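You operate a simulated robot arm through the tools that you are given. There is no shell and no other tool.

The job below is to be done with a simulated robot arm. You get a single attempt, and the scene is never put back.

## Task
Prime the drum pump, then pump the blue-handled jug to its 400 line.
Fine: bleed knob open to prime till the tube is full, shut to pump; no drips; leave the jug under the spout. Set down upright: jug with the blue handle. Where these are worked on the way, their far stop is far enough and under half their travel is too little: bleed knob.

Only the result counts: the job must be done as asked and must still hold three seconds after the hand-in. Knocking over, shifting, dropping, spilling or breaking anything else fails it.

## Robot
A 7-joint arm with a two-finger gripper, fixed in place. Base frame: the origin is at the foot of the arm, x ahead of it, y to its left, z up. Units: cm, rad, N and s.
With the tool pointing down near the work surface it reaches from about 34 to 36 cm from the base axis. Its first joint turns from -2.897 to 2.897 rad. Payload 1.71 kg.
The TCP is the grasp point between the finger pads, 2 cm short of the fingertips. In the tool frame z runs along the fingers and y along their closing line. The gripper opens to 9.6 cm. The gripper's body begins 11.3 cm behind the TCP.
Orientation is that of the tool frame in the base frame, as [roll, pitch, yaw] about the fixed x, y, z axes, in that order (R = Rz(yaw) Ry(pitch) Rx(roll)). With the fingers straight down and closing along the base's y, the tool's x points along the base's -x, its y along +y and its z along -z.

## Interface
- The arm moves only by the tool play_rows. Its argument "moves" is a list that holds one entry, the list of rows, each a list of 7 numbers: the shift along the base's x, y, z in units of 500 mm (1.0 is 500 mm), then the turn, a rotation vector about the base's x, y, z in units of 60 degrees (1.0 is 60 degrees), then the opening, from 0 (shut) to 1 (fully open). In form: [[[x, y, z, rx, ry, rz, hand], ...]]. A call has 1 to 20 rows; each row is the pose to reach, as a shift and turn from the pose commanded when the call began. A call with a number of a shift or a turn outside -1 to 1 is refused whole. A row lasts 0.2 s, in which the tool goes at most 5 cm and 0.15 rad; a call with a longer step from one row to the next is refused whole, and so is a gripper value outside its range. A pose out of reach is approached as far as the arm can. The call stops where the force on the tool passes 70 N (or 10 N more than at its start, if that is more) or the arm is blocked; 0.2 s more then pass. Each finger travels about 15.3 cm/s and halts on what it meets, pressing with about 33 N; the grip force reading is that of the motor and also rises with nothing between the fingers. The clock runs only during rows and for 0.2 s after the last one: add rows that repeat a pose to give the fingers time. It gives the time, the measured TCP pose, the force on the tool (base axes), the opening and the grip force at its end, in the units of the frame above (readings bear some noise), with the torque about the TCP (base axes, N m) and any sound that the robot's microphone picked up, and new pictures: "show" is both (left out), scene, wrist or none.
- Cameras (640 x 400 px; columns grow to the right, rows downward): "scene" is fixed at [21.95, 50.09, 144.81]; the picture's right is [-0.50, -0.87, 0.00], its down [-0.66, 0.38, -0.65] and it looks along [0.56, -0.33, -0.76] (base axes); focal length 214 px, centre (320, 200). "wrist" rides on the gripper at [6.6, 1.4, -14.5] in the tool frame; the picture's right is [-0.21, 0.98, 0.00], its down [-0.88, -0.18, -0.45] and it looks along [-0.44, -0.09, 0.90] (tool axes); focal length 275 px, centre (320, 200). There is no depth. A picture from a camera that has moved, and an enlarged one, comes with that camera's place and axes in the base frame and with its lens.
- move_column(by): slides the trunk up (or, below 0, down) by that many cm; the arm rides with it, the base frame stays. It gives what a move gives, with no picture.
- inspect(camera, box): a new picture of the part [left, top, right, bottom] of that camera's present view, enlarged. It takes no simulated time.
- close_job(): hands the job in; it is judged then, once.

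Nothing tells you positions but the pictures and the camera data. Unless the task says otherwise, let go and move clear before handing in.

The tools are called after "Request:" as name(argument=value, ...) on one line, values as JSON. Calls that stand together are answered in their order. play_rows: Moves the arm, as the interface text tells. Its arguments: {"type":"object","properties":{"moves":{"type":"array","items":{"type":"array","items":{"type":"array","items":{"type":"number"}}}},"show":{"type":"string","enum":["both","scene","wrist","none"]}},"required":["moves"]} The other tools are called the same way: move_column (by) slides the trunk up or down; inspect (camera, box) takes an enlarged picture of a part of a camera's view; close_job () hands the job in.

At the start:

```text
time: 0.0
tcp_pos: [53.32, 10.43, 121.57]
ee_rot: [3.14, -0.002, 3.141]
contact_force: [0.1, 0.9, -0.2]
wrist_torque: [-0.02, 0.01, 0.02]
grip_width: 9.64
grasp_force: 0.0
trunk travel left (down, up): [-30.0, 8.6]
```

scene: 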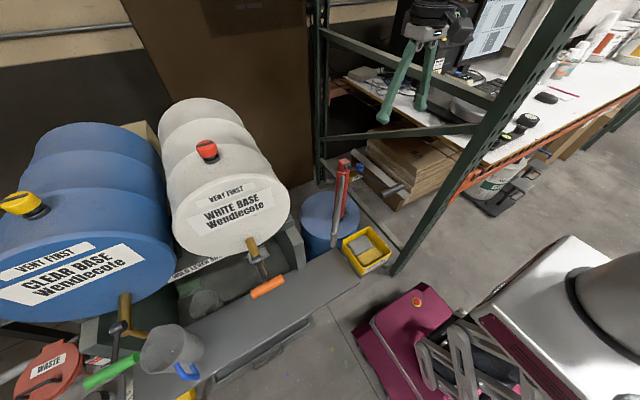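
wrist: 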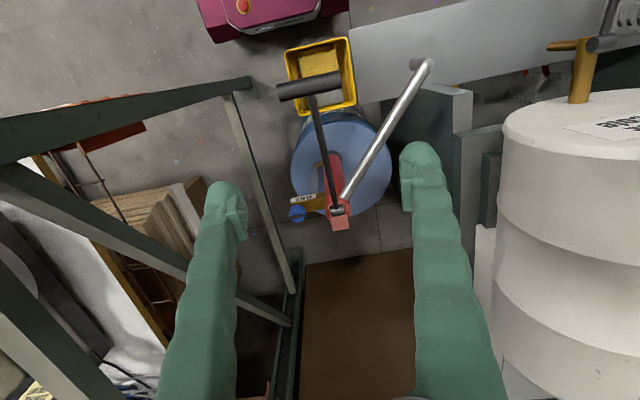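

I see two drums lying on a rack at the left (blue "Clear base", white "White base"), a hand pump with a red head on a blue drum in the middle, and a jug with a blue handle at the lower left. I'll enlarge several parts of the view before moving anything.

Request:
inspect(camera="scene", box=[280, 140, 420, 280])

Request:
inspect(camera="scene", box=[80, 260, 300, 400])

Request:
inspect(camera="wrist", box=[260, 30, 460, 240])

```text
2.86 times, centred on (350, 210) of scene
camera zoom: at [21.95, 50.09, 144.81], right [-0.5, -0.87, 0.0], down [-0.66, 0.38, -0.65], along [0.56, -0.33, -0.76], focal length 613 px, centre (234, 171)
```

zoom: 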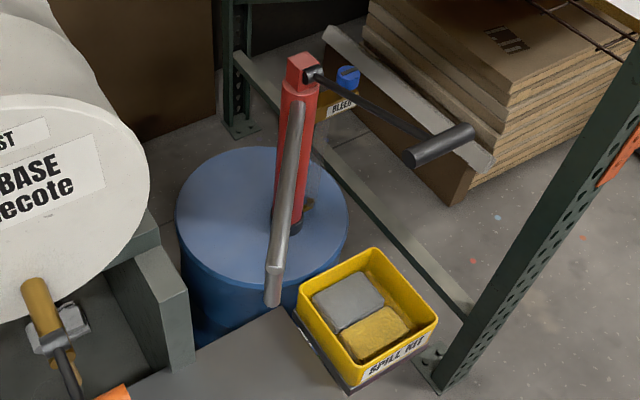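

```text
2.86 times, centred on (190, 330) of scene
camera zoom: at [21.95, 50.09, 144.81], right [-0.5, -0.87, 0.0], down [-0.66, 0.38, -0.65], along [0.56, -0.33, -0.76], focal length 613 px, centre (691, -171)
```

zoom: 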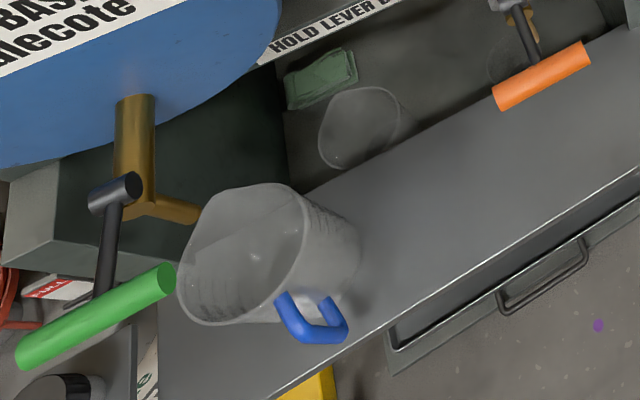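

```text
1.90 times, centred on (360, 135) of wrist
camera zoom: at [46.79, 11.9, 136.1], right [0.21, 0.98, 0.0], down [0.88, -0.18, 0.44], along [0.43, -0.09, -0.9], focal length 524 px, centre (244, 324)
```

zoom: 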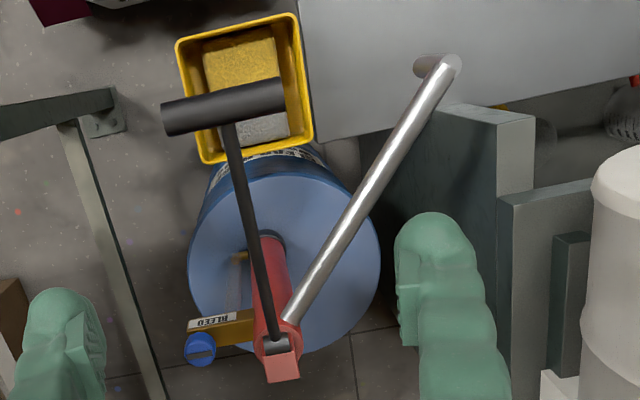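

The pump head is near (72, 10, 93), the lever grip near (49, 10, 98), the bleed knob near (72, 2, 87), and the spout tip near (50, 28, 83). I'll enlarge further to see the knob, the tube and the jug's surroundings.

Request:
inspect(camera="wrist", box=[280, 150, 360, 240])

Request:
inspect(camera="wrist", box=[340, 40, 480, 130])

Request:
inspect(camera="scene", box=[320, 150, 380, 190])

Request:
inspect(camera="scene", box=[130, 310, 220, 390])

```text
4.44 times, centred on (320, 195) of wrist
camera zoom: at [46.79, 11.9, 136.1], right [0.21, 0.98, 0.0], down [0.88, -0.18, 0.44], along [0.43, -0.09, -0.9], focal length 1224 px, centre (320, 222)
```

zoom: 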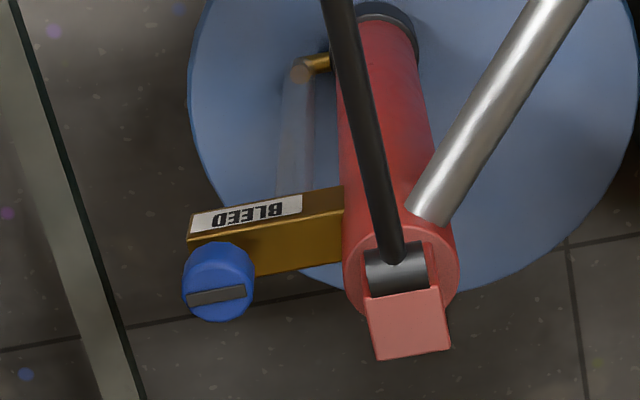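

```text
4.44 times, centred on (410, 85) of wrist
camera zoom: at [46.79, 11.9, 136.1], right [0.21, 0.98, 0.0], down [0.88, -0.18, 0.44], along [0.43, -0.09, -0.9], focal length 1224 px, centre (-80, 711)
```

zoom: 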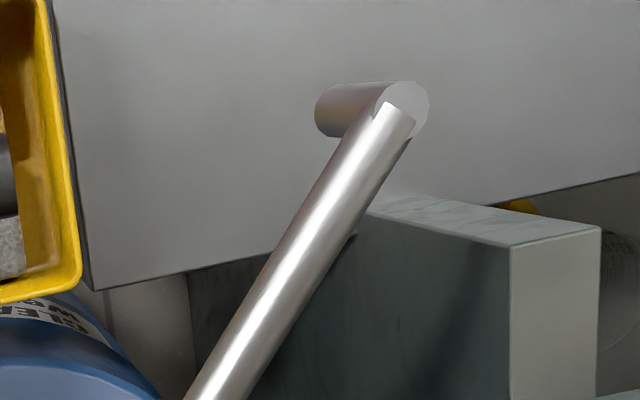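

```text
10.00 times, centred on (350, 170) of scene
camera zoom: at [21.95, 50.09, 144.81], right [-0.5, -0.87, 0.0], down [-0.66, 0.38, -0.65], along [0.56, -0.33, -0.76], focal length 2145 px, centre (20, 500)
```

zoom: 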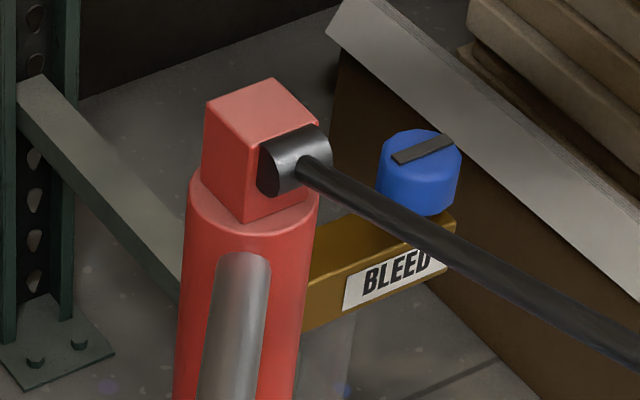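

```text
5.00 times, centred on (175, 350) of scene
camera zoom: at [21.95, 50.09, 144.81], right [-0.5, -0.87, 0.0], down [-0.66, 0.38, -0.65], along [0.56, -0.33, -0.76], focal length 1072 px, centre (1045, -550)
```

zoom: 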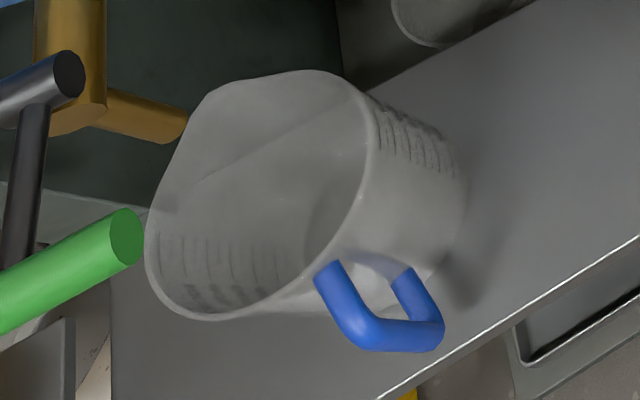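

The bleed knob stands upright on the brass block, with an indicator bar and a clear sight tube beneath it. The blue-handled jug stands far left on the grey bench near (48, 81). I'll swing the arm high over to the left and look at the jug and the drum levers from closer.

Request:
play_rows(moves=[[[-0.05, 0.07, 0, 0, 0, 0.095, 1], [-0.1, 0.14, 0, 0, 0, 0.19, 1], [-0.15, 0.21, 0, 0, 0, 0.285, 1], [-0.2, 0.28, 0, 0, 0, 0.38, 1], [-0.25, 0.35, 0, 0, 0, 0.475, 1], [-0.3, 0.42, 0, 0, 0, 0.57, 1], [-0.35, 0.49, 0, 0, 0, 0.665, 1], [-0.4, 0.56, 0, 0, 0, 0.76, 1], [-0.45, 0.63, 0, 0, 0, 0.855, 1], [-0.5, 0.69, 0, 0, 0, 0.95, 1], [-0.5, 0.69, 0, 0, 0, 0.95, 1]]])

```text
time: 2.4
tcp_pos: [26.47, 45.19, 122.41]
ee_rot: [3.139, 0.016, -2.146]
contact_force: [-0.7, 0.5, 0.0]
wrist_torque: [0.02, 0.03, 0.02]
grip_width: 9.59
grasp_force: 0.1
trunk travel left (down, up): [-30.0, 8.6]
camera wrist: at [21.72, 40.18, 136.84], right [-0.71, 0.7, 0.0], down [0.63, 0.63, 0.46], along [0.32, 0.33, -0.89], focal length 275 px, centre (320, 200)
```

scene: 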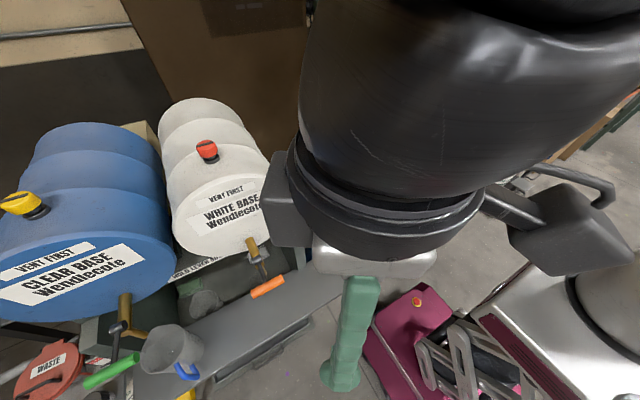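
wrist: 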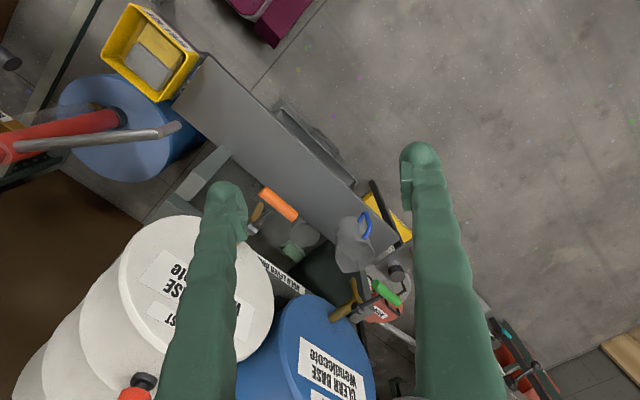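

Request:
inspect(camera="wrist", box=[300, 170, 440, 330])

Request:
inspect(camera="wrist", box=[100, 40, 380, 280])

```text
2.50 times, centred on (370, 250) of wrist
camera zoom: at [21.72, 40.18, 136.84], right [-0.71, 0.7, 0.0], down [0.63, 0.63, 0.46], along [0.32, 0.33, -0.89], focal length 688 px, centre (195, 75)
```

zoom: 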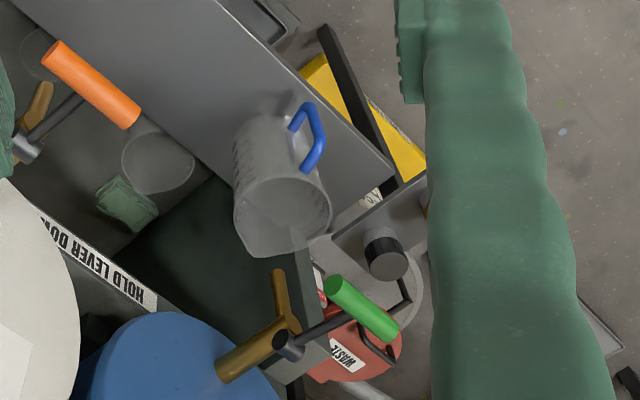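

```text
1.67 times, centred on (240, 160) of wrist
camera zoom: at [21.72, 40.18, 136.84], right [-0.71, 0.7, 0.0], down [0.63, 0.63, 0.46], along [0.32, 0.33, -0.89], focal length 459 px, centre (453, 267)
```

zoom: 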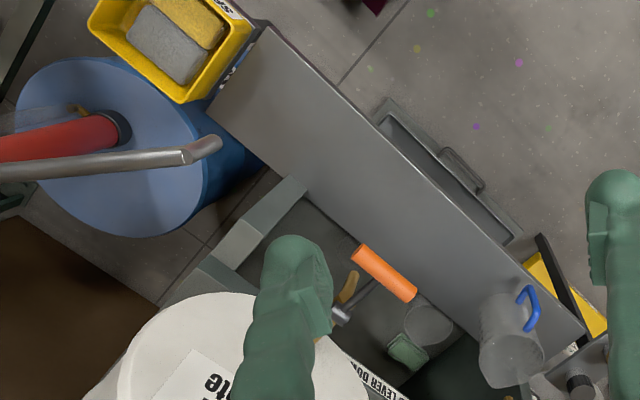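

The jug stands near (49, 81.5) on the bench (top at about z 60), with its handle toward the robot and its rim at about z 77. The reach out there is long, so I'll lower the trunk, since nothing is under the hand here.

Request:
move_column(by=-30)

```text
time: 5.4
tcp_pos: [26.6, 45.06, 92.61]
ee_rot: [3.14, 0.016, -2.146]
contact_force: [0.0, -0.2, -0.4]
wrist_torque: [0.03, 0.01, -0.01]
grip_width: 9.6
grasp_force: 0.1
trunk travel left (down, up): [0.0, 38.6]
```

Request:
play_rows(moves=[[[0, 0, 0, 0, 0, 0, 1]]])

Request:
inspect(camera="wrist", box=[240, 100, 440, 400])

Request:
inspect(camera="wrist", box=[0, 0, 320, 200])

```text
time: 5.8
tcp_pos: [26.42, 45.12, 92.45]
ee_rot: [3.139, 0.015, -2.147]
contact_force: [0.2, 0.7, -0.3]
wrist_torque: [0.02, 0.0, -0.02]
grip_width: 9.59
grasp_force: 0.0
trunk travel left (down, up): [0.0, 38.6]
camera wrist: at [21.67, 40.22, 106.93], right [-0.71, 0.71, 0.0], down [0.63, 0.63, 0.46], along [0.32, 0.33, -0.89], focal length 275 px, centre (320, 200)
```

scene: 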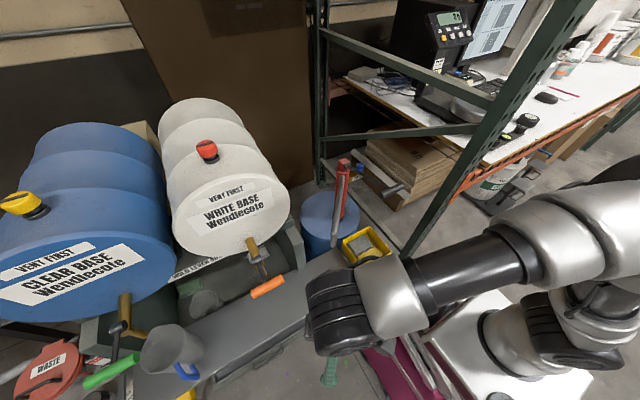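
wrist: 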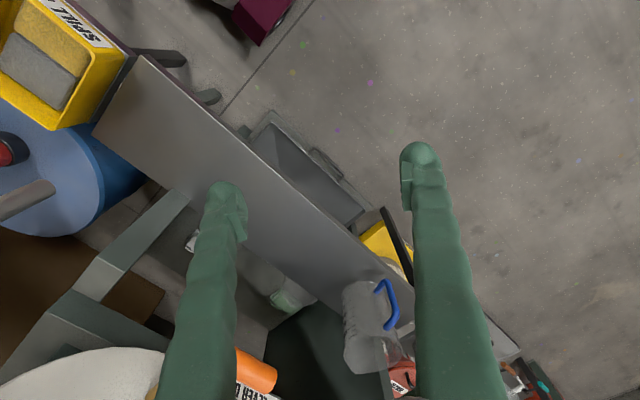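

```text
1.33 times, centred on (340, 250) of wrist
camera zoom: at [21.67, 40.22, 106.93], right [-0.71, 0.71, 0.0], down [0.63, 0.63, 0.46], along [0.32, 0.33, -0.89], focal length 367 px, centre (293, 133)
```

zoom: 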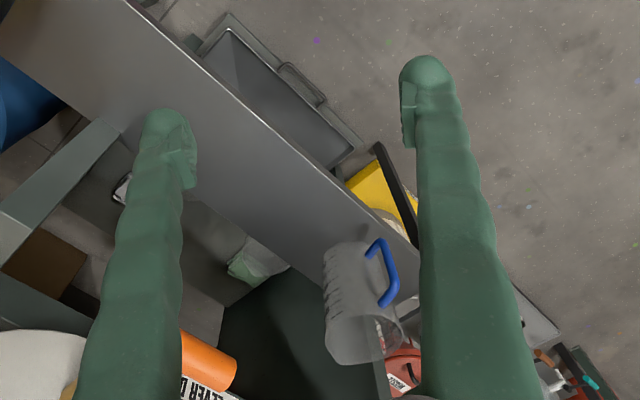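

```text
2.00 times, centred on (160, 100) of wrist
camera zoom: at [21.67, 40.22, 106.93], right [-0.71, 0.71, 0.0], down [0.63, 0.63, 0.46], along [0.32, 0.33, -0.89], focal length 551 px, centre (640, 400)
```

zoom: 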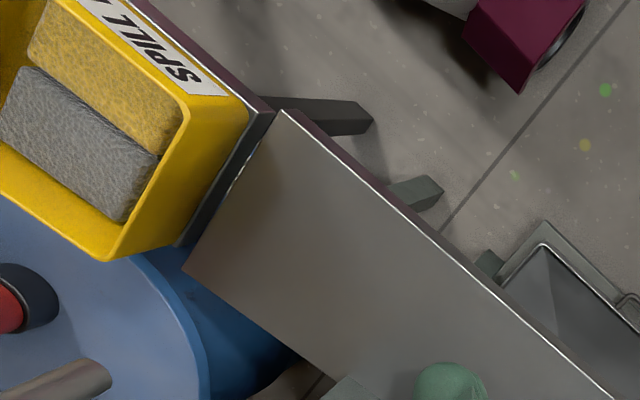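

Request:
inspect(camera="wrist", box=[320, 250, 430, 390])

Request:
inspect(camera="scene", box=[0, 320, 130, 400])

```text
2.86 times, centred on (375, 320) of wrist
camera zoom: at [21.67, 40.22, 106.93], right [-0.71, 0.71, 0.0], down [0.63, 0.63, 0.46], along [0.32, 0.33, -0.89], focal length 786 px, centre (163, -143)
```

zoom: 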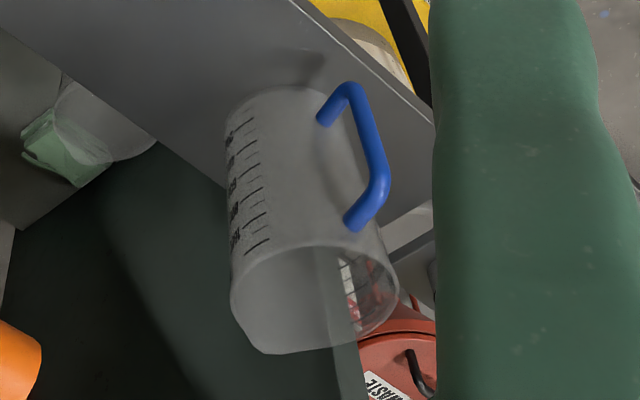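

```text
4.92 times, centred on (65, 360) of scene
camera zoom: at [21.95, 50.09, 144.81], right [-0.5, -0.87, 0.0], down [-0.66, 0.38, -0.65], along [0.56, -0.33, -0.76], focal length 1056 px, centre (1575, -588)
```

zoom: 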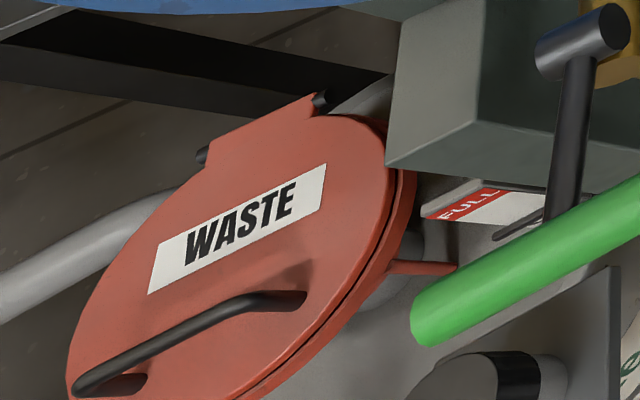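

The jug's handle bar is at roughly (41.5, 82.3, z 63–69.5). The green lever hangs above it near z 91, so I must come in with the tool tilted. I'll tilt the tool 45° outward and move partway to test the reach and get a side view.

Request:
play_rows(moves=[[[0.0131, 0.0526, -0.0214, 0.0929, -0.0537, 0.0136, 1], [0.0263, 0.1051, -0.0429, 0.1857, -0.1074, 0.0271, 1], [0.0394, 0.1577, -0.0643, 0.2786, -0.1611, 0.0407, 1], [0.0526, 0.2103, -0.0857, 0.3714, -0.2149, 0.0543, 1], [0.0657, 0.2629, -0.1071, 0.4643, -0.2686, 0.0679, 1], [0.0789, 0.3154, -0.1286, 0.5571, -0.3223, 0.0814, 1], [0.092, 0.368, -0.15, 0.65, -0.376, 0.095, 1], [0.092, 0.368, -0.15, 0.65, -0.376, 0.095, 1]]])

```text
time: 7.6
tcp_pos: [31.27, 63.78, 85.01]
ee_rot: [3.139, 0.802, -2.043]
contact_force: [-1.1, 0.0, 0.8]
wrist_torque: [0.0, -0.03, -0.06]
grip_width: 9.6
grasp_force: 0.0
trunk travel left (down, up): [0.0, 38.6]
camera wrist: at [23.22, 51.05, 90.37], right [-0.81, 0.57, 0.15], down [0.3, 0.17, 0.94], along [0.51, 0.8, -0.31], focal length 275 px, centre (320, 200)
```

scene: 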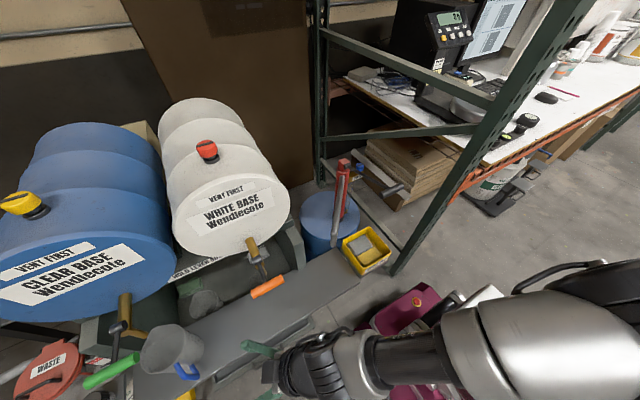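
wrist: 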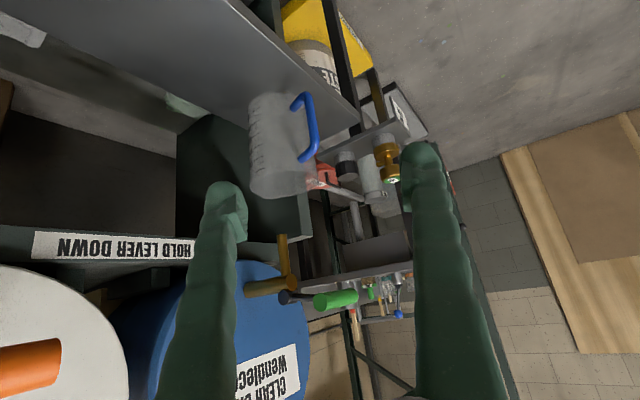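

Request:
inspect(camera="wrist", box=[230, 70, 350, 210])

Request:
inspect(camera="wrist", box=[300, 90, 440, 240])

```text
2.86 times, centred on (290, 140) of wrist
camera zoom: at [23.22, 51.05, 90.37], right [-0.81, 0.57, 0.15], down [0.3, 0.17, 0.94], along [0.51, 0.8, -0.31], focal length 786 px, centre (406, 371)
```

zoom: 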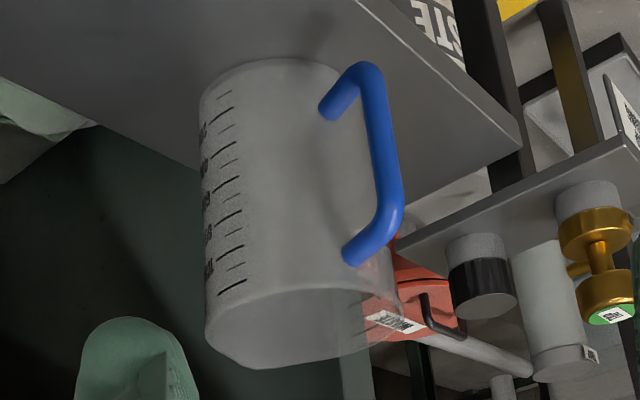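

```text
2.67 times, centred on (370, 165) of wrist
camera zoom: at [23.22, 51.05, 90.37], right [-0.81, 0.57, 0.15], down [0.3, 0.17, 0.94], along [0.51, 0.8, -0.31], focal length 734 px, centre (187, 293)
```

zoom: 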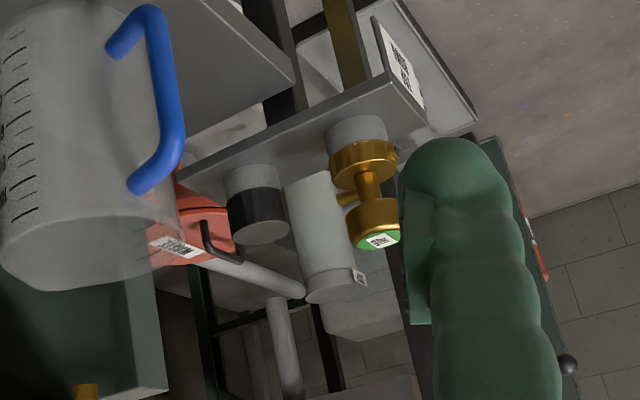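

Request:
play_rows(moves=[[[0.03, 0.05, -0.05, 0, 0, 0, 1], [0.06, 0.1, -0.1, 0, 0, 0, 1], [0.09, 0.15, -0.15, 0, 0, 0, 1], [0.115, 0.205, -0.18, 0, 0, 0, 1], [0.115, 0.205, -0.18, 0, 0, 0, 1]]])

```text
time: 8.8
tcp_pos: [37.09, 73.65, 76.08]
ee_rot: [3.14, 0.8, -2.044]
contact_force: [-0.3, -0.5, -0.2]
wrist_torque: [0.01, 0.01, 0.02]
grip_width: 9.6
grasp_force: 0.0
trunk travel left (down, up): [0.0, 38.6]
camera wrist: at [28.99, 61.11, 81.46], right [-0.81, 0.57, 0.15], down [0.3, 0.17, 0.94], along [0.51, 0.8, -0.31], focal length 275 px, centre (320, 200)
```

scene: 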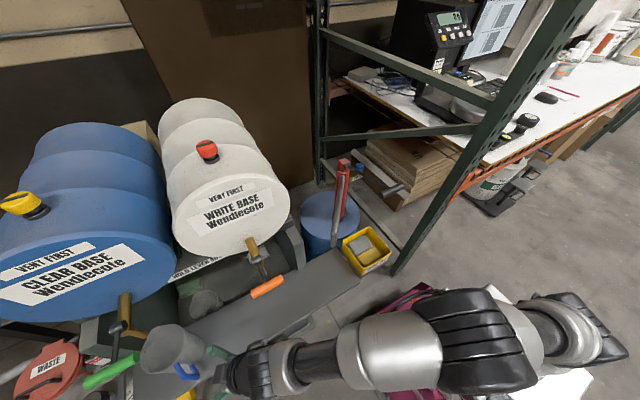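
wrist: 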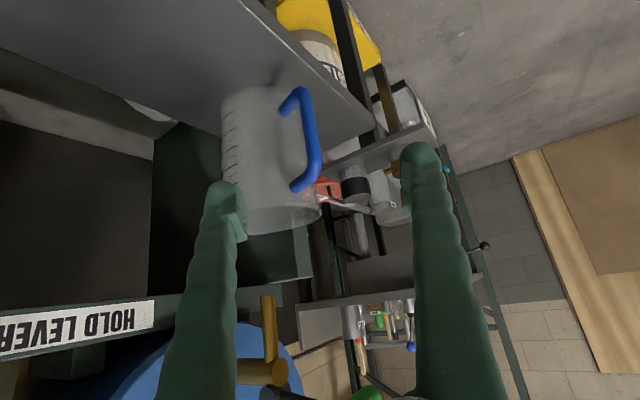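

Request:
inspect(camera="wrist", box=[200, 60, 360, 260])

```text
2.00 times, centred on (280, 160) of wrist
camera zoom: at [28.99, 61.11, 81.46], right [-0.81, 0.57, 0.15], down [0.3, 0.17, 0.94], along [0.51, 0.8, -0.31], focal length 551 px, centre (400, 280)
```

zoom: 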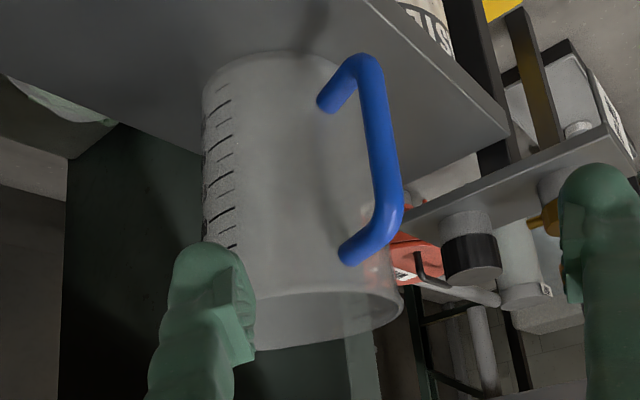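

The arm reaches here without trouble. The bar appears at about (42, 81.3), from z 62 to 70, with roughly 2 cm between it and the jug wall. I'll narrow the fingers, turn the approach a bit more sideways, and move to a pre-grasp point to check alignment.

Request:
play_rows(moves=[[[0.0, 0.0, 0.0, 0, 0, 0, 0.6], [0.0, 0.0, 0.0, 0, 0, 0, 0.29], [0.02, 0.01, -0.03, 0, 0, 0.08, 0.29], [0.045, 0.02, -0.06, 0, 0, 0.17, 0.29], [0.066, 0.033, -0.088, 0, 0, 0.25, 0.29], [0.066, 0.033, -0.088, 0, 0, 0.25, 0.29]]], show="wrist")

Request:
inspect(camera="wrist", box=[220, 60, 400, 240])

```text
time: 10.2
tcp_pos: [40.35, 75.31, 71.71]
ee_rot: [3.141, 0.803, -1.782]
contact_force: [0.4, -0.5, 0.1]
wrist_torque: [0.02, 0.0, 0.0]
grip_width: 2.79
grasp_force: 0.0
trunk travel left (down, up): [0.0, 38.6]
camera wrist: at [35.91, 61.05, 77.12], right [-0.93, 0.34, 0.15], down [0.24, 0.24, 0.94], along [0.29, 0.91, -0.31], focal length 275 px, centre (320, 200)
```

wrist: 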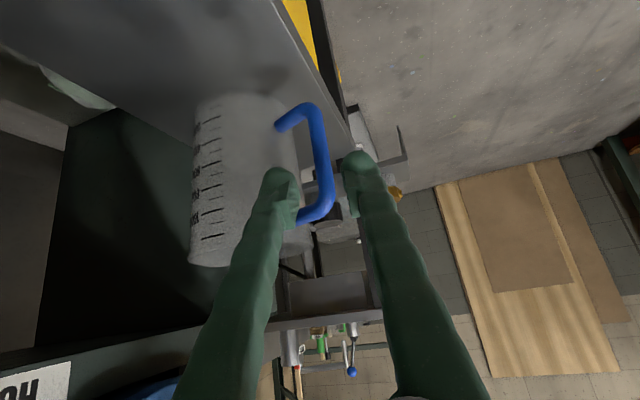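

```text
2.22 times, centred on (310, 150) of wrist
camera zoom: at [35.91, 61.05, 77.12], right [-0.93, 0.34, 0.15], down [0.24, 0.24, 0.94], along [0.29, 0.91, -0.31], focal length 612 px, centre (342, 311)
```

zoom: 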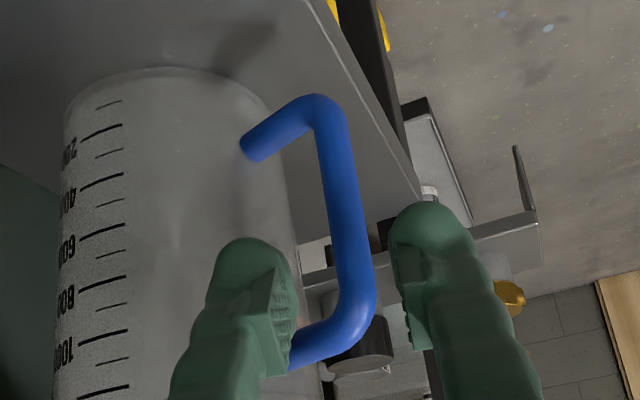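

The bar shows centred between the fingers, and two views agree on about (41.2, 80, z 63–70). The jug scale reads 200/400/600/800/1000 upward. I'll slide the fingers around the bar.

Request:
play_rows(moves=[[[0.002, 0.02, -0.05, 0, 0, 0, 0.29], [0.004, 0.044, -0.084, 0, 0, 0, 0.29], [0.006, 0.072, -0.098, 0, 0, 0, 0.29], [0.006, 0.072, -0.098, 0, 0, 0, 0.29]]])

Request:
inspect(camera="wrist", box=[220, 60, 400, 240])

Request:
inspect(camera="scene", box=[110, 300, 250, 400])

```text
time: 11.2
tcp_pos: [40.66, 79.15, 66.71]
ee_rot: [3.139, 0.802, -1.782]
contact_force: [0.4, -0.2, -0.4]
wrist_torque: [-0.03, -0.03, -0.03]
grip_width: 2.78
grasp_force: 0.0
trunk travel left (down, up): [0.0, 38.6]
camera wrist: at [36.18, 64.75, 72.06], right [-0.93, 0.34, 0.15], down [0.24, 0.25, 0.94], along [0.29, 0.91, -0.31], focal length 275 px, centre (320, 200)
```

scene: 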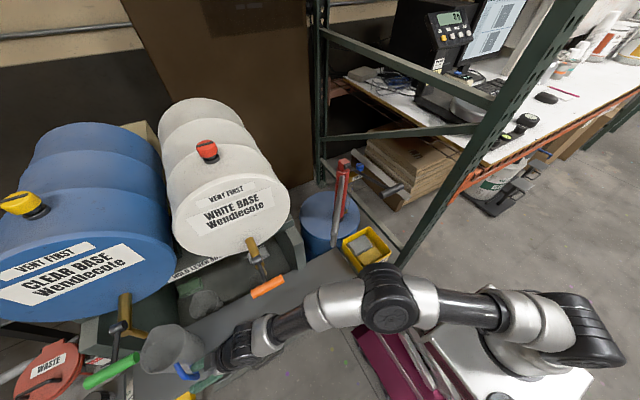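
wrist: 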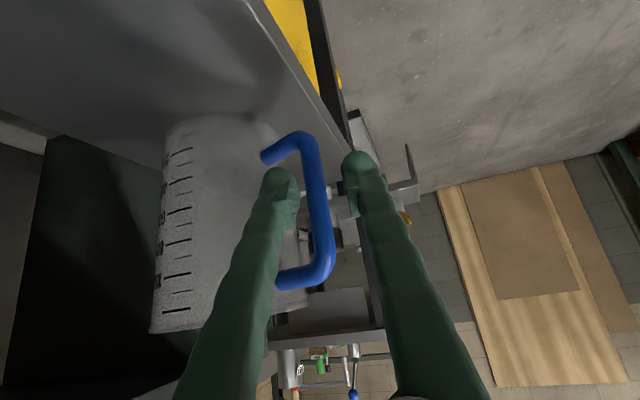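

```text
2.22 times, centred on (310, 150) of wrist
camera zoom: at [36.18, 64.75, 72.06], right [-0.93, 0.34, 0.15], down [0.24, 0.25, 0.94], along [0.29, 0.91, -0.31], focal length 612 px, centre (342, 311)
```

zoom: 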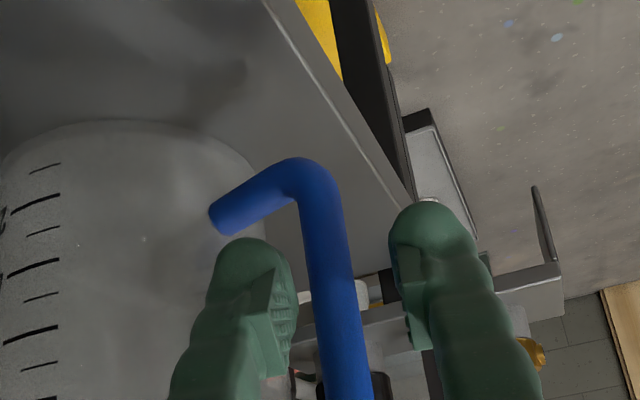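

```text
4.00 times, centred on (180, 350) of scene
camera zoom: at [21.95, 50.09, 144.81], right [-0.5, -0.87, 0.0], down [-0.66, 0.38, -0.65], along [0.56, -0.33, -0.76], focal length 858 px, centre (880, -400)
```

zoom: 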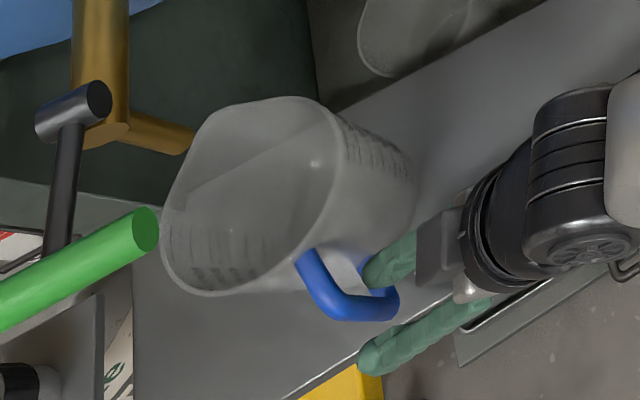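

The bar is between the pads with no contact felt. I'll close the fingers on it.

Request:
play_rows(moves=[[[0, 0, 0, 0, 0, 0, 0.2], [0, 0, 0, 0, 0, 0, 0.1], [0, 0, 0, 0, 0, 0, 0], [0, 0, 0, 0, 0, 0, 0], [0, 0, 0, 0, 0, 0, 0]]])

Request:
inspect(camera="wrist", box=[220, 60, 400, 240])

```text
time: 12.4
tcp_pos: [40.67, 78.97, 66.69]
ee_rot: [3.141, 0.801, -1.782]
contact_force: [0.3, 0.0, 0.3]
wrist_torque: [0.0, -0.02, 0.02]
grip_width: 0.0
grasp_force: 29.2
trunk travel left (down, up): [0.0, 38.6]
camera wrist: at [36.17, 64.74, 72.09], right [-0.93, 0.34, 0.15], down [0.24, 0.25, 0.94], along [0.29, 0.91, -0.31], focal length 275 px, centre (320, 200)
```

scene: 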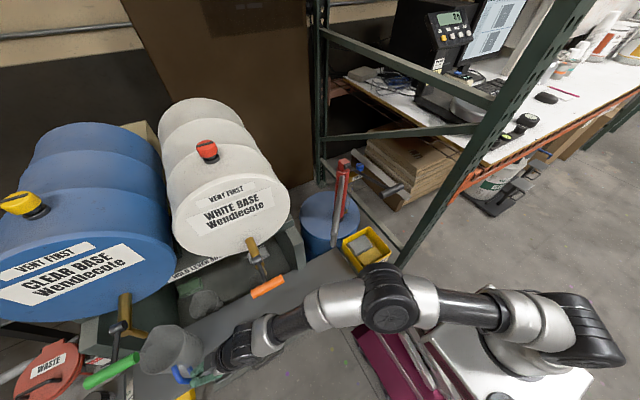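
wrist: 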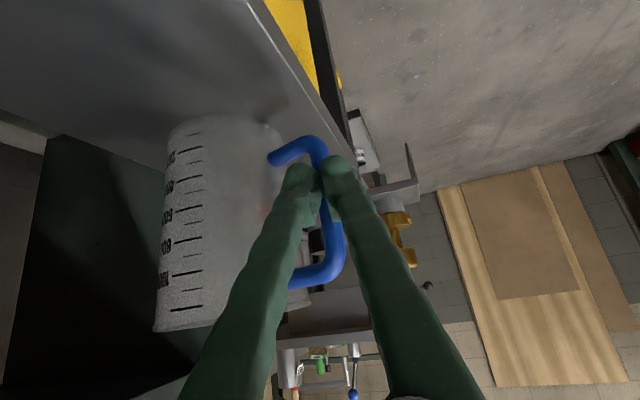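

```text
2.22 times, centred on (310, 150) of wrist
camera zoom: at [36.17, 64.74, 72.09], right [-0.93, 0.34, 0.15], down [0.24, 0.25, 0.94], along [0.29, 0.91, -0.31], focal length 612 px, centre (342, 311)
```

zoom: 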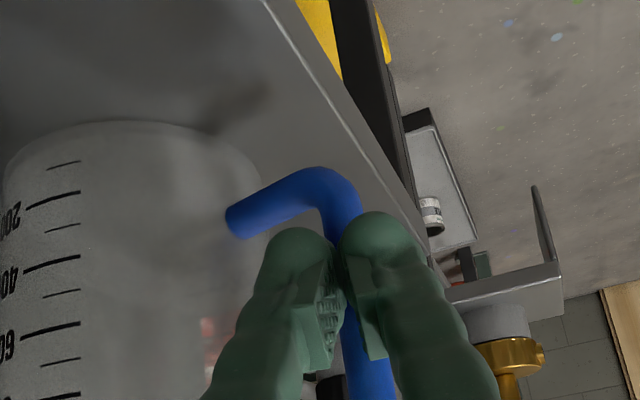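

The fingers closed fully on nothing: the bar sits just beyond the fingertips and the jug turned slightly. I'll back off, reopen, and take two views from different positions to fix the bar's distance better.

Request:
play_rows(moves=[[[-0.012, -0.056, 0.056, 0, 0, 0, 0], [-0.024, -0.112, 0.112, 0, 0, 0, 0.2], [-0.024, -0.112, 0.112, 0, 0, 0, 0.35], [-0.024, -0.112, 0.112, 0, 0, 0, 0.35]]], show="wrist")

Request:
inspect(camera="wrist", box=[180, 60, 380, 240])

Request:
inspect(camera="scene", box=[120, 310, 220, 390])

Request:
play_rows(moves=[[[-0.08, -0.02, 0.04, 0, 0, 0, 0.35], [-0.16, -0.04, 0.08, 0, 0, 0, 0.35], [-0.24, -0.06, 0.12, 0, 0, 0, 0.35], [-0.24, -0.06, 0.12, 0, 0, 0, 0.35]]], show="wrist")

Request:
inspect(camera="wrist", box=[80, 60, 280, 240])

```text
time: 13.4
tcp_pos: [39.21, 73.25, 72.27]
ee_rot: [3.141, 0.801, -1.782]
contact_force: [0.2, 0.3, -0.4]
wrist_torque: [0.02, 0.04, 0.0]
grip_width: 3.36
grasp_force: 0.0
trunk travel left (down, up): [0.0, 38.6]
camera wrist: at [34.78, 58.95, 77.73], right [-0.93, 0.34, 0.15], down [0.24, 0.24, 0.94], along [0.29, 0.91, -0.31], focal length 275 px, centre (320, 200)
```

wrist: 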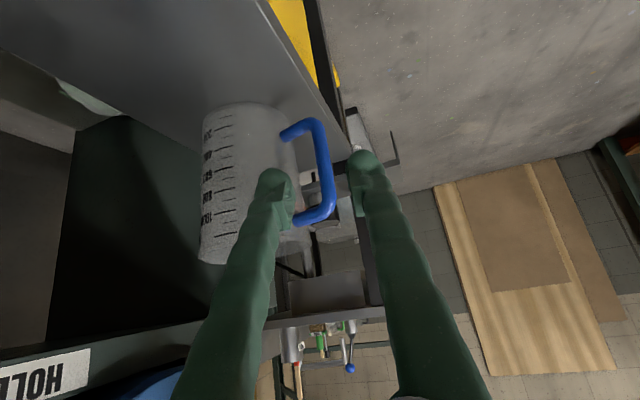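

```text
2.22 times, centred on (280, 150) of wrist
camera zoom: at [34.78, 58.95, 77.73], right [-0.93, 0.34, 0.15], down [0.24, 0.24, 0.94], along [0.29, 0.91, -0.31], focal length 612 px, centre (409, 311)
```

zoom: 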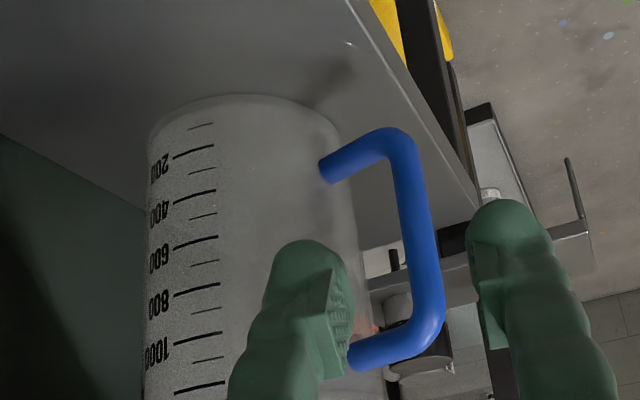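

```text
5.00 times, centred on (170, 350) of scene
camera zoom: at [21.95, 50.09, 144.81], right [-0.5, -0.87, 0.0], down [-0.66, 0.38, -0.65], along [0.56, -0.33, -0.76], focal length 1072 px, centre (1070, -550)
```

zoom: 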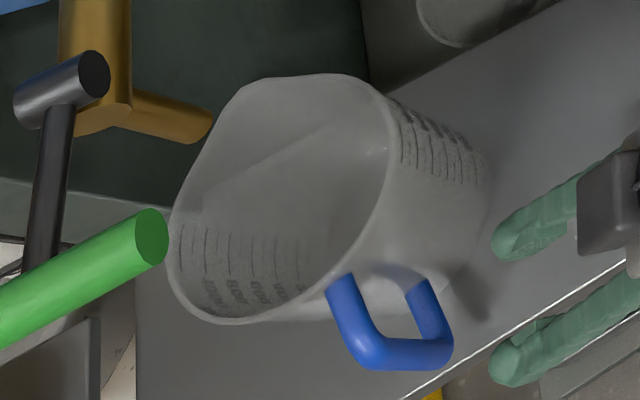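

```text
time: 14.4
tcp_pos: [27.24, 70.33, 78.59]
ee_rot: [3.14, 0.8, -1.783]
contact_force: [-0.8, 0.1, 0.0]
wrist_torque: [0.01, -0.02, -0.03]
grip_width: 3.34
grasp_force: 0.1
trunk travel left (down, up): [0.0, 38.6]
camera wrist: at [22.68, 55.99, 83.91], right [-0.93, 0.34, 0.15], down [0.24, 0.24, 0.94], along [0.29, 0.91, -0.31], focal length 275 px, centre (320, 200)
```

wrist: 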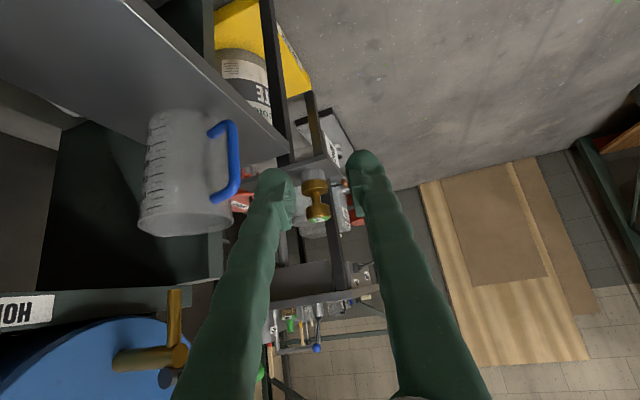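

```text
2.22 times, centred on (180, 150) of wrist
camera zoom: at [22.68, 55.99, 83.91], right [-0.93, 0.34, 0.15], down [0.24, 0.24, 0.94], along [0.29, 0.91, -0.31], focal length 612 px, centre (631, 311)
```

zoom: 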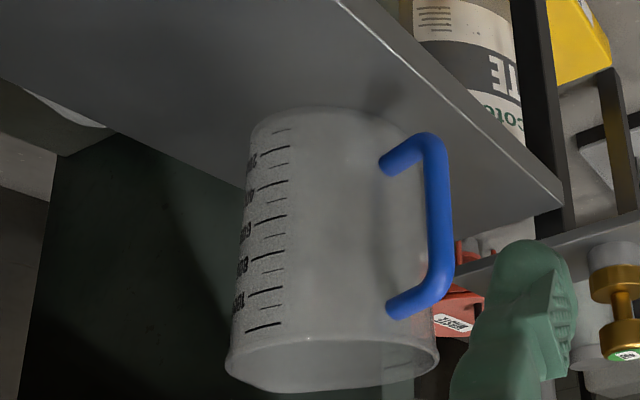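

Stereo now gives a consistent answer: the bar is vertical at (41.4, 82.4), z 61.4–70, with the jug wall about 4 cm behind it. I'll go in deeper this time.

Request:
play_rows(moves=[[[0.082, 0.021, -0.025, 0, 0, 0, 0.35], [0.164, 0.043, -0.051, 0, 0, 0, 0.35], [0.246, 0.064, -0.076, 0, 0, 0, 0.35], [0.255, 0.109, -0.122, 0, 0, 0, 0.35], [0.264, 0.154, -0.168, 0, 0, 0, 0.35], [0.27, 0.182, -0.196, 0, 0, 0, 0.35], [0.276, 0.21, -0.224, 0, 0, 0, 0.35], [0.282, 0.237, -0.252, 0, 0, 0, 0.35], [0.282, 0.237, -0.252, 0, 0, 0, 0.35]]])

Request:
inspect(camera="wrist", box=[200, 60, 400, 240])

Request:
inspect(camera="scene", box=[120, 310, 220, 390])

```text
time: 16.4
tcp_pos: [41.61, 82.44, 65.49]
ee_rot: [-3.141, 0.799, -1.782]
contact_force: [0.4, 1.2, 0.1]
wrist_torque: [-0.02, 0.0, 0.01]
grip_width: 3.37
grasp_force: 0.1
trunk travel left (down, up): [0.0, 38.6]
camera wrist: at [37.16, 68.18, 70.91], right [-0.93, 0.34, 0.15], down [0.24, 0.25, 0.94], along [0.29, 0.91, -0.31], focal length 275 px, centre (320, 200)
```

scene: 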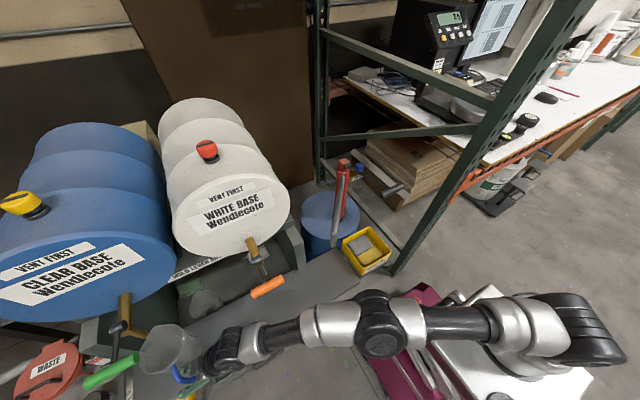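
wrist: 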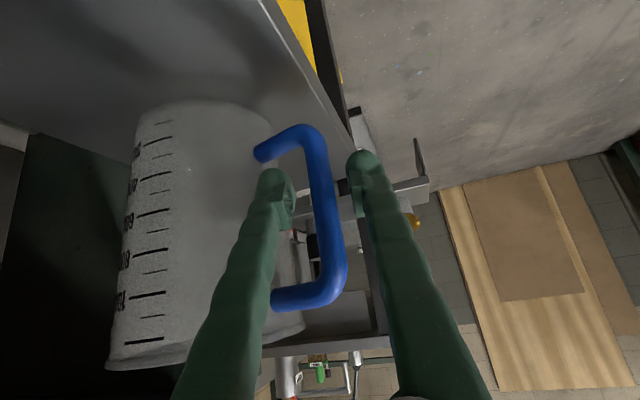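

```text
2.22 times, centred on (300, 150) of wrist
camera zoom: at [37.16, 68.18, 70.91], right [-0.93, 0.34, 0.15], down [0.24, 0.25, 0.94], along [0.29, 0.91, -0.31], focal length 612 px, centre (364, 311)
```

zoom: 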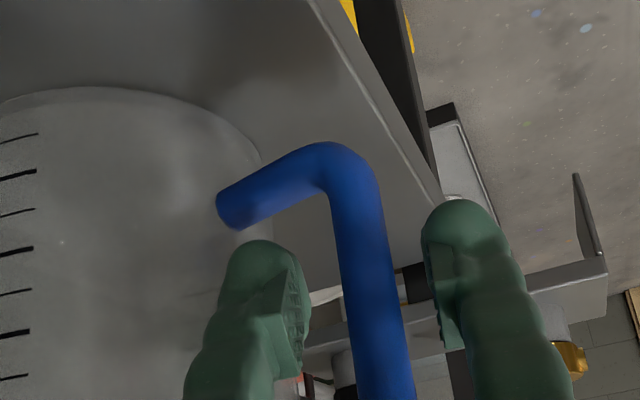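

```text
5.00 times, centred on (170, 350) of scene
camera zoom: at [21.95, 50.09, 144.81], right [-0.5, -0.87, 0.0], down [-0.66, 0.38, -0.65], along [0.56, -0.33, -0.76], focal length 1072 px, centre (1070, -550)
```

zoom: 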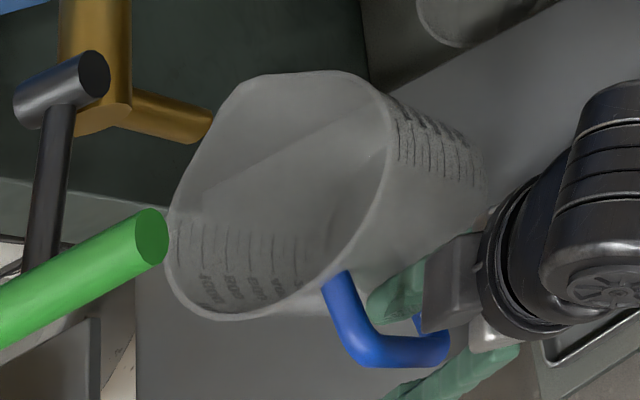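

Request:
play_rows(moves=[[[0, 0, 0, 0, 0, 0, 0.25], [0, 0, 0, 0, 0, 0, 0.15], [0, 0, 0, 0, 0, 0, 0.05], [0, 0, 0, 0, 0, 0, 0], [0, 0, 0, 0, 0, 0, 0]]])

Request:
inspect(camera="wrist", box=[200, 60, 400, 240])

```text
time: 17.6
tcp_pos: [41.71, 82.49, 65.6]
ee_rot: [3.138, 0.802, -1.781]
contact_force: [0.4, 0.8, 0.1]
wrist_torque: [-0.02, -0.02, 0.0]
grip_width: 0.82
grasp_force: 32.8
trunk travel left (down, up): [0.0, 38.6]
camera wrist: at [37.15, 68.17, 70.96], right [-0.93, 0.34, 0.15], down [0.24, 0.25, 0.94], along [0.29, 0.91, -0.31], focal length 275 px, centre (320, 200)
```

scene: 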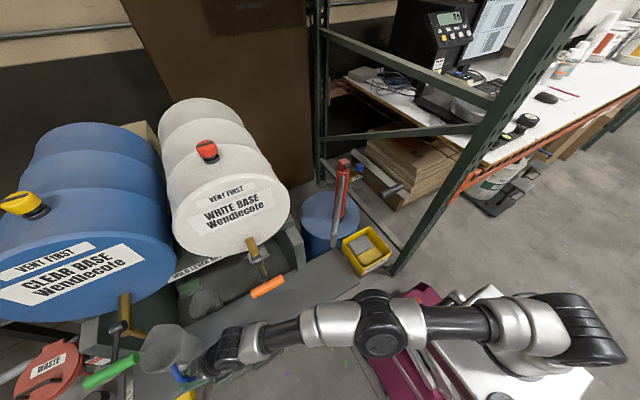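
wrist: 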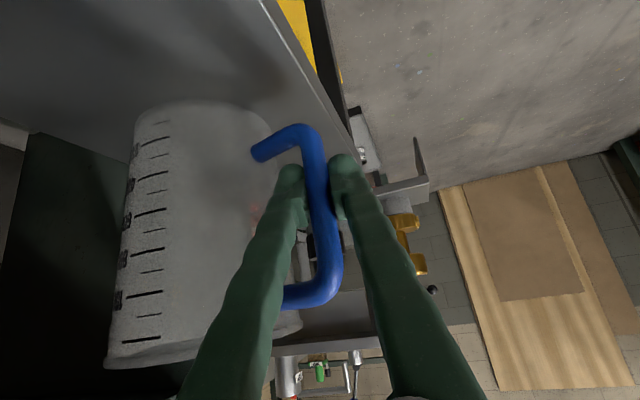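

```text
2.22 times, centred on (300, 150) of wrist
camera zoom: at [37.15, 68.17, 70.96], right [-0.93, 0.34, 0.15], down [0.24, 0.25, 0.94], along [0.29, 0.91, -0.31], focal length 612 px, centre (364, 311)
```

zoom: 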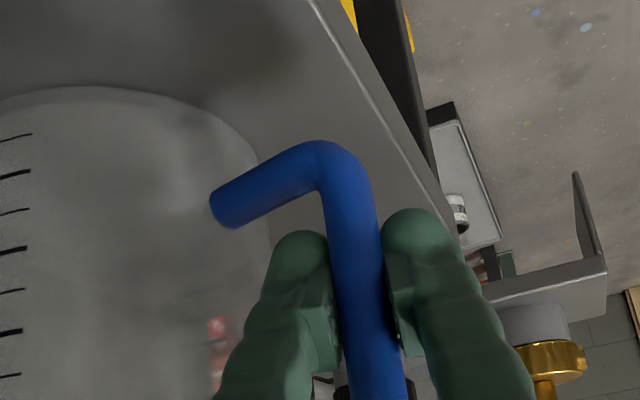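

The bar is gripped now (32.8 N). I'll lift slightly and check that the jug hangs level.

Request:
play_rows(moves=[[[0, 0, 0.01, 0, 0, 0, 0], [0, 0, 0.02, 0, 0, 0, 0], [0, 0, 0.035, 0, 0, 0, 0], [0, 0, 0.05, 0, 0, 0, 0], [0, 0, 0.05, 0, 0, 0, 0]]])

Request:
inspect(camera="wrist", box=[80, 60, 400, 260])

Request:
inspect(camera="scene", box=[110, 300, 230, 390])

```text
time: 18.8
tcp_pos: [41.51, 82.52, 68.15]
ee_rot: [3.141, 0.8, -1.783]
contact_force: [-0.1, -0.6, 0.1]
wrist_torque: [0.0, 0.1, -0.01]
grip_width: 0.67
grasp_force: 32.7
trunk travel left (down, up): [0.0, 38.6]
camera wrist: at [37.1, 68.23, 73.53], right [-0.93, 0.34, 0.15], down [0.24, 0.25, 0.94], along [0.29, 0.91, -0.31], focal length 275 px, centre (320, 200)
```

scene: 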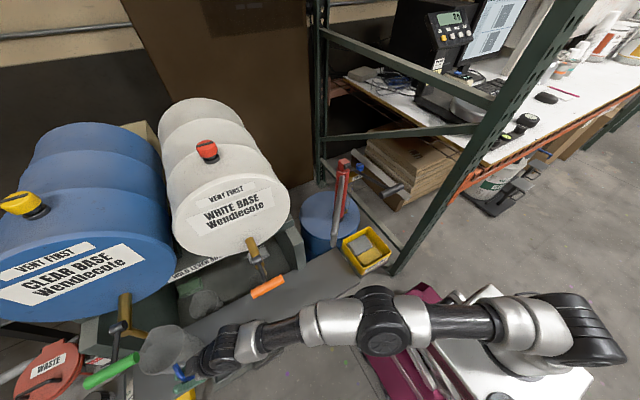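
wrist: 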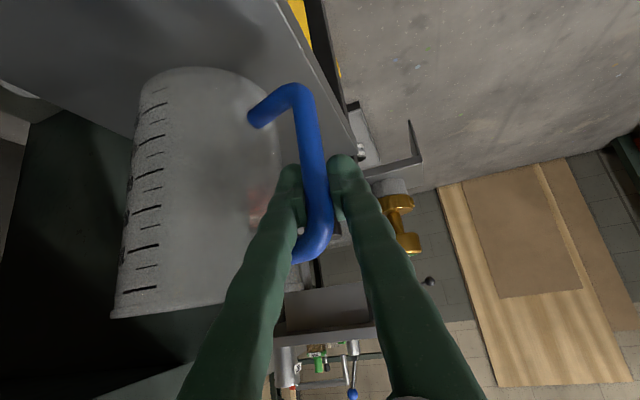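

```text
2.00 times, centred on (240, 160) of wrist
camera zoom: at [37.1, 68.23, 73.53], right [-0.93, 0.34, 0.15], down [0.24, 0.25, 0.94], along [0.29, 0.91, -0.31], focal length 551 px, centre (480, 280)
```

zoom: 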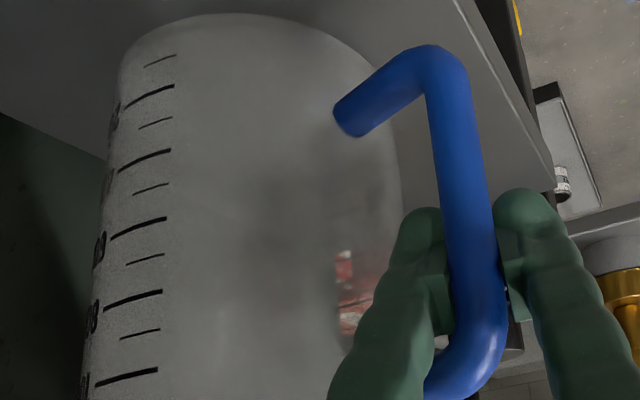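

```text
4.44 times, centred on (170, 345) of scene
camera zoom: at [21.95, 50.09, 144.81], right [-0.5, -0.87, 0.0], down [-0.66, 0.38, -0.65], along [0.56, -0.33, -0.76], focal length 953 px, centre (987, -444)
```

zoom: 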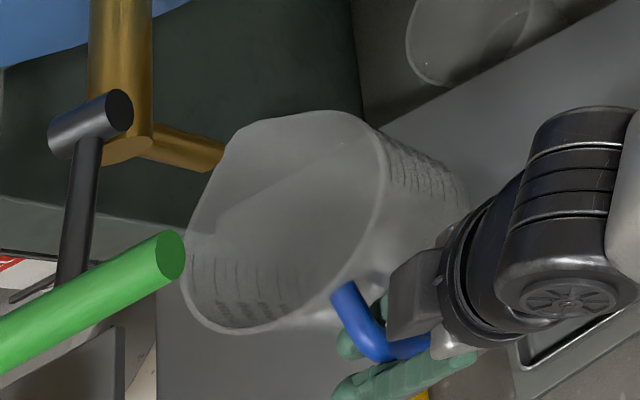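

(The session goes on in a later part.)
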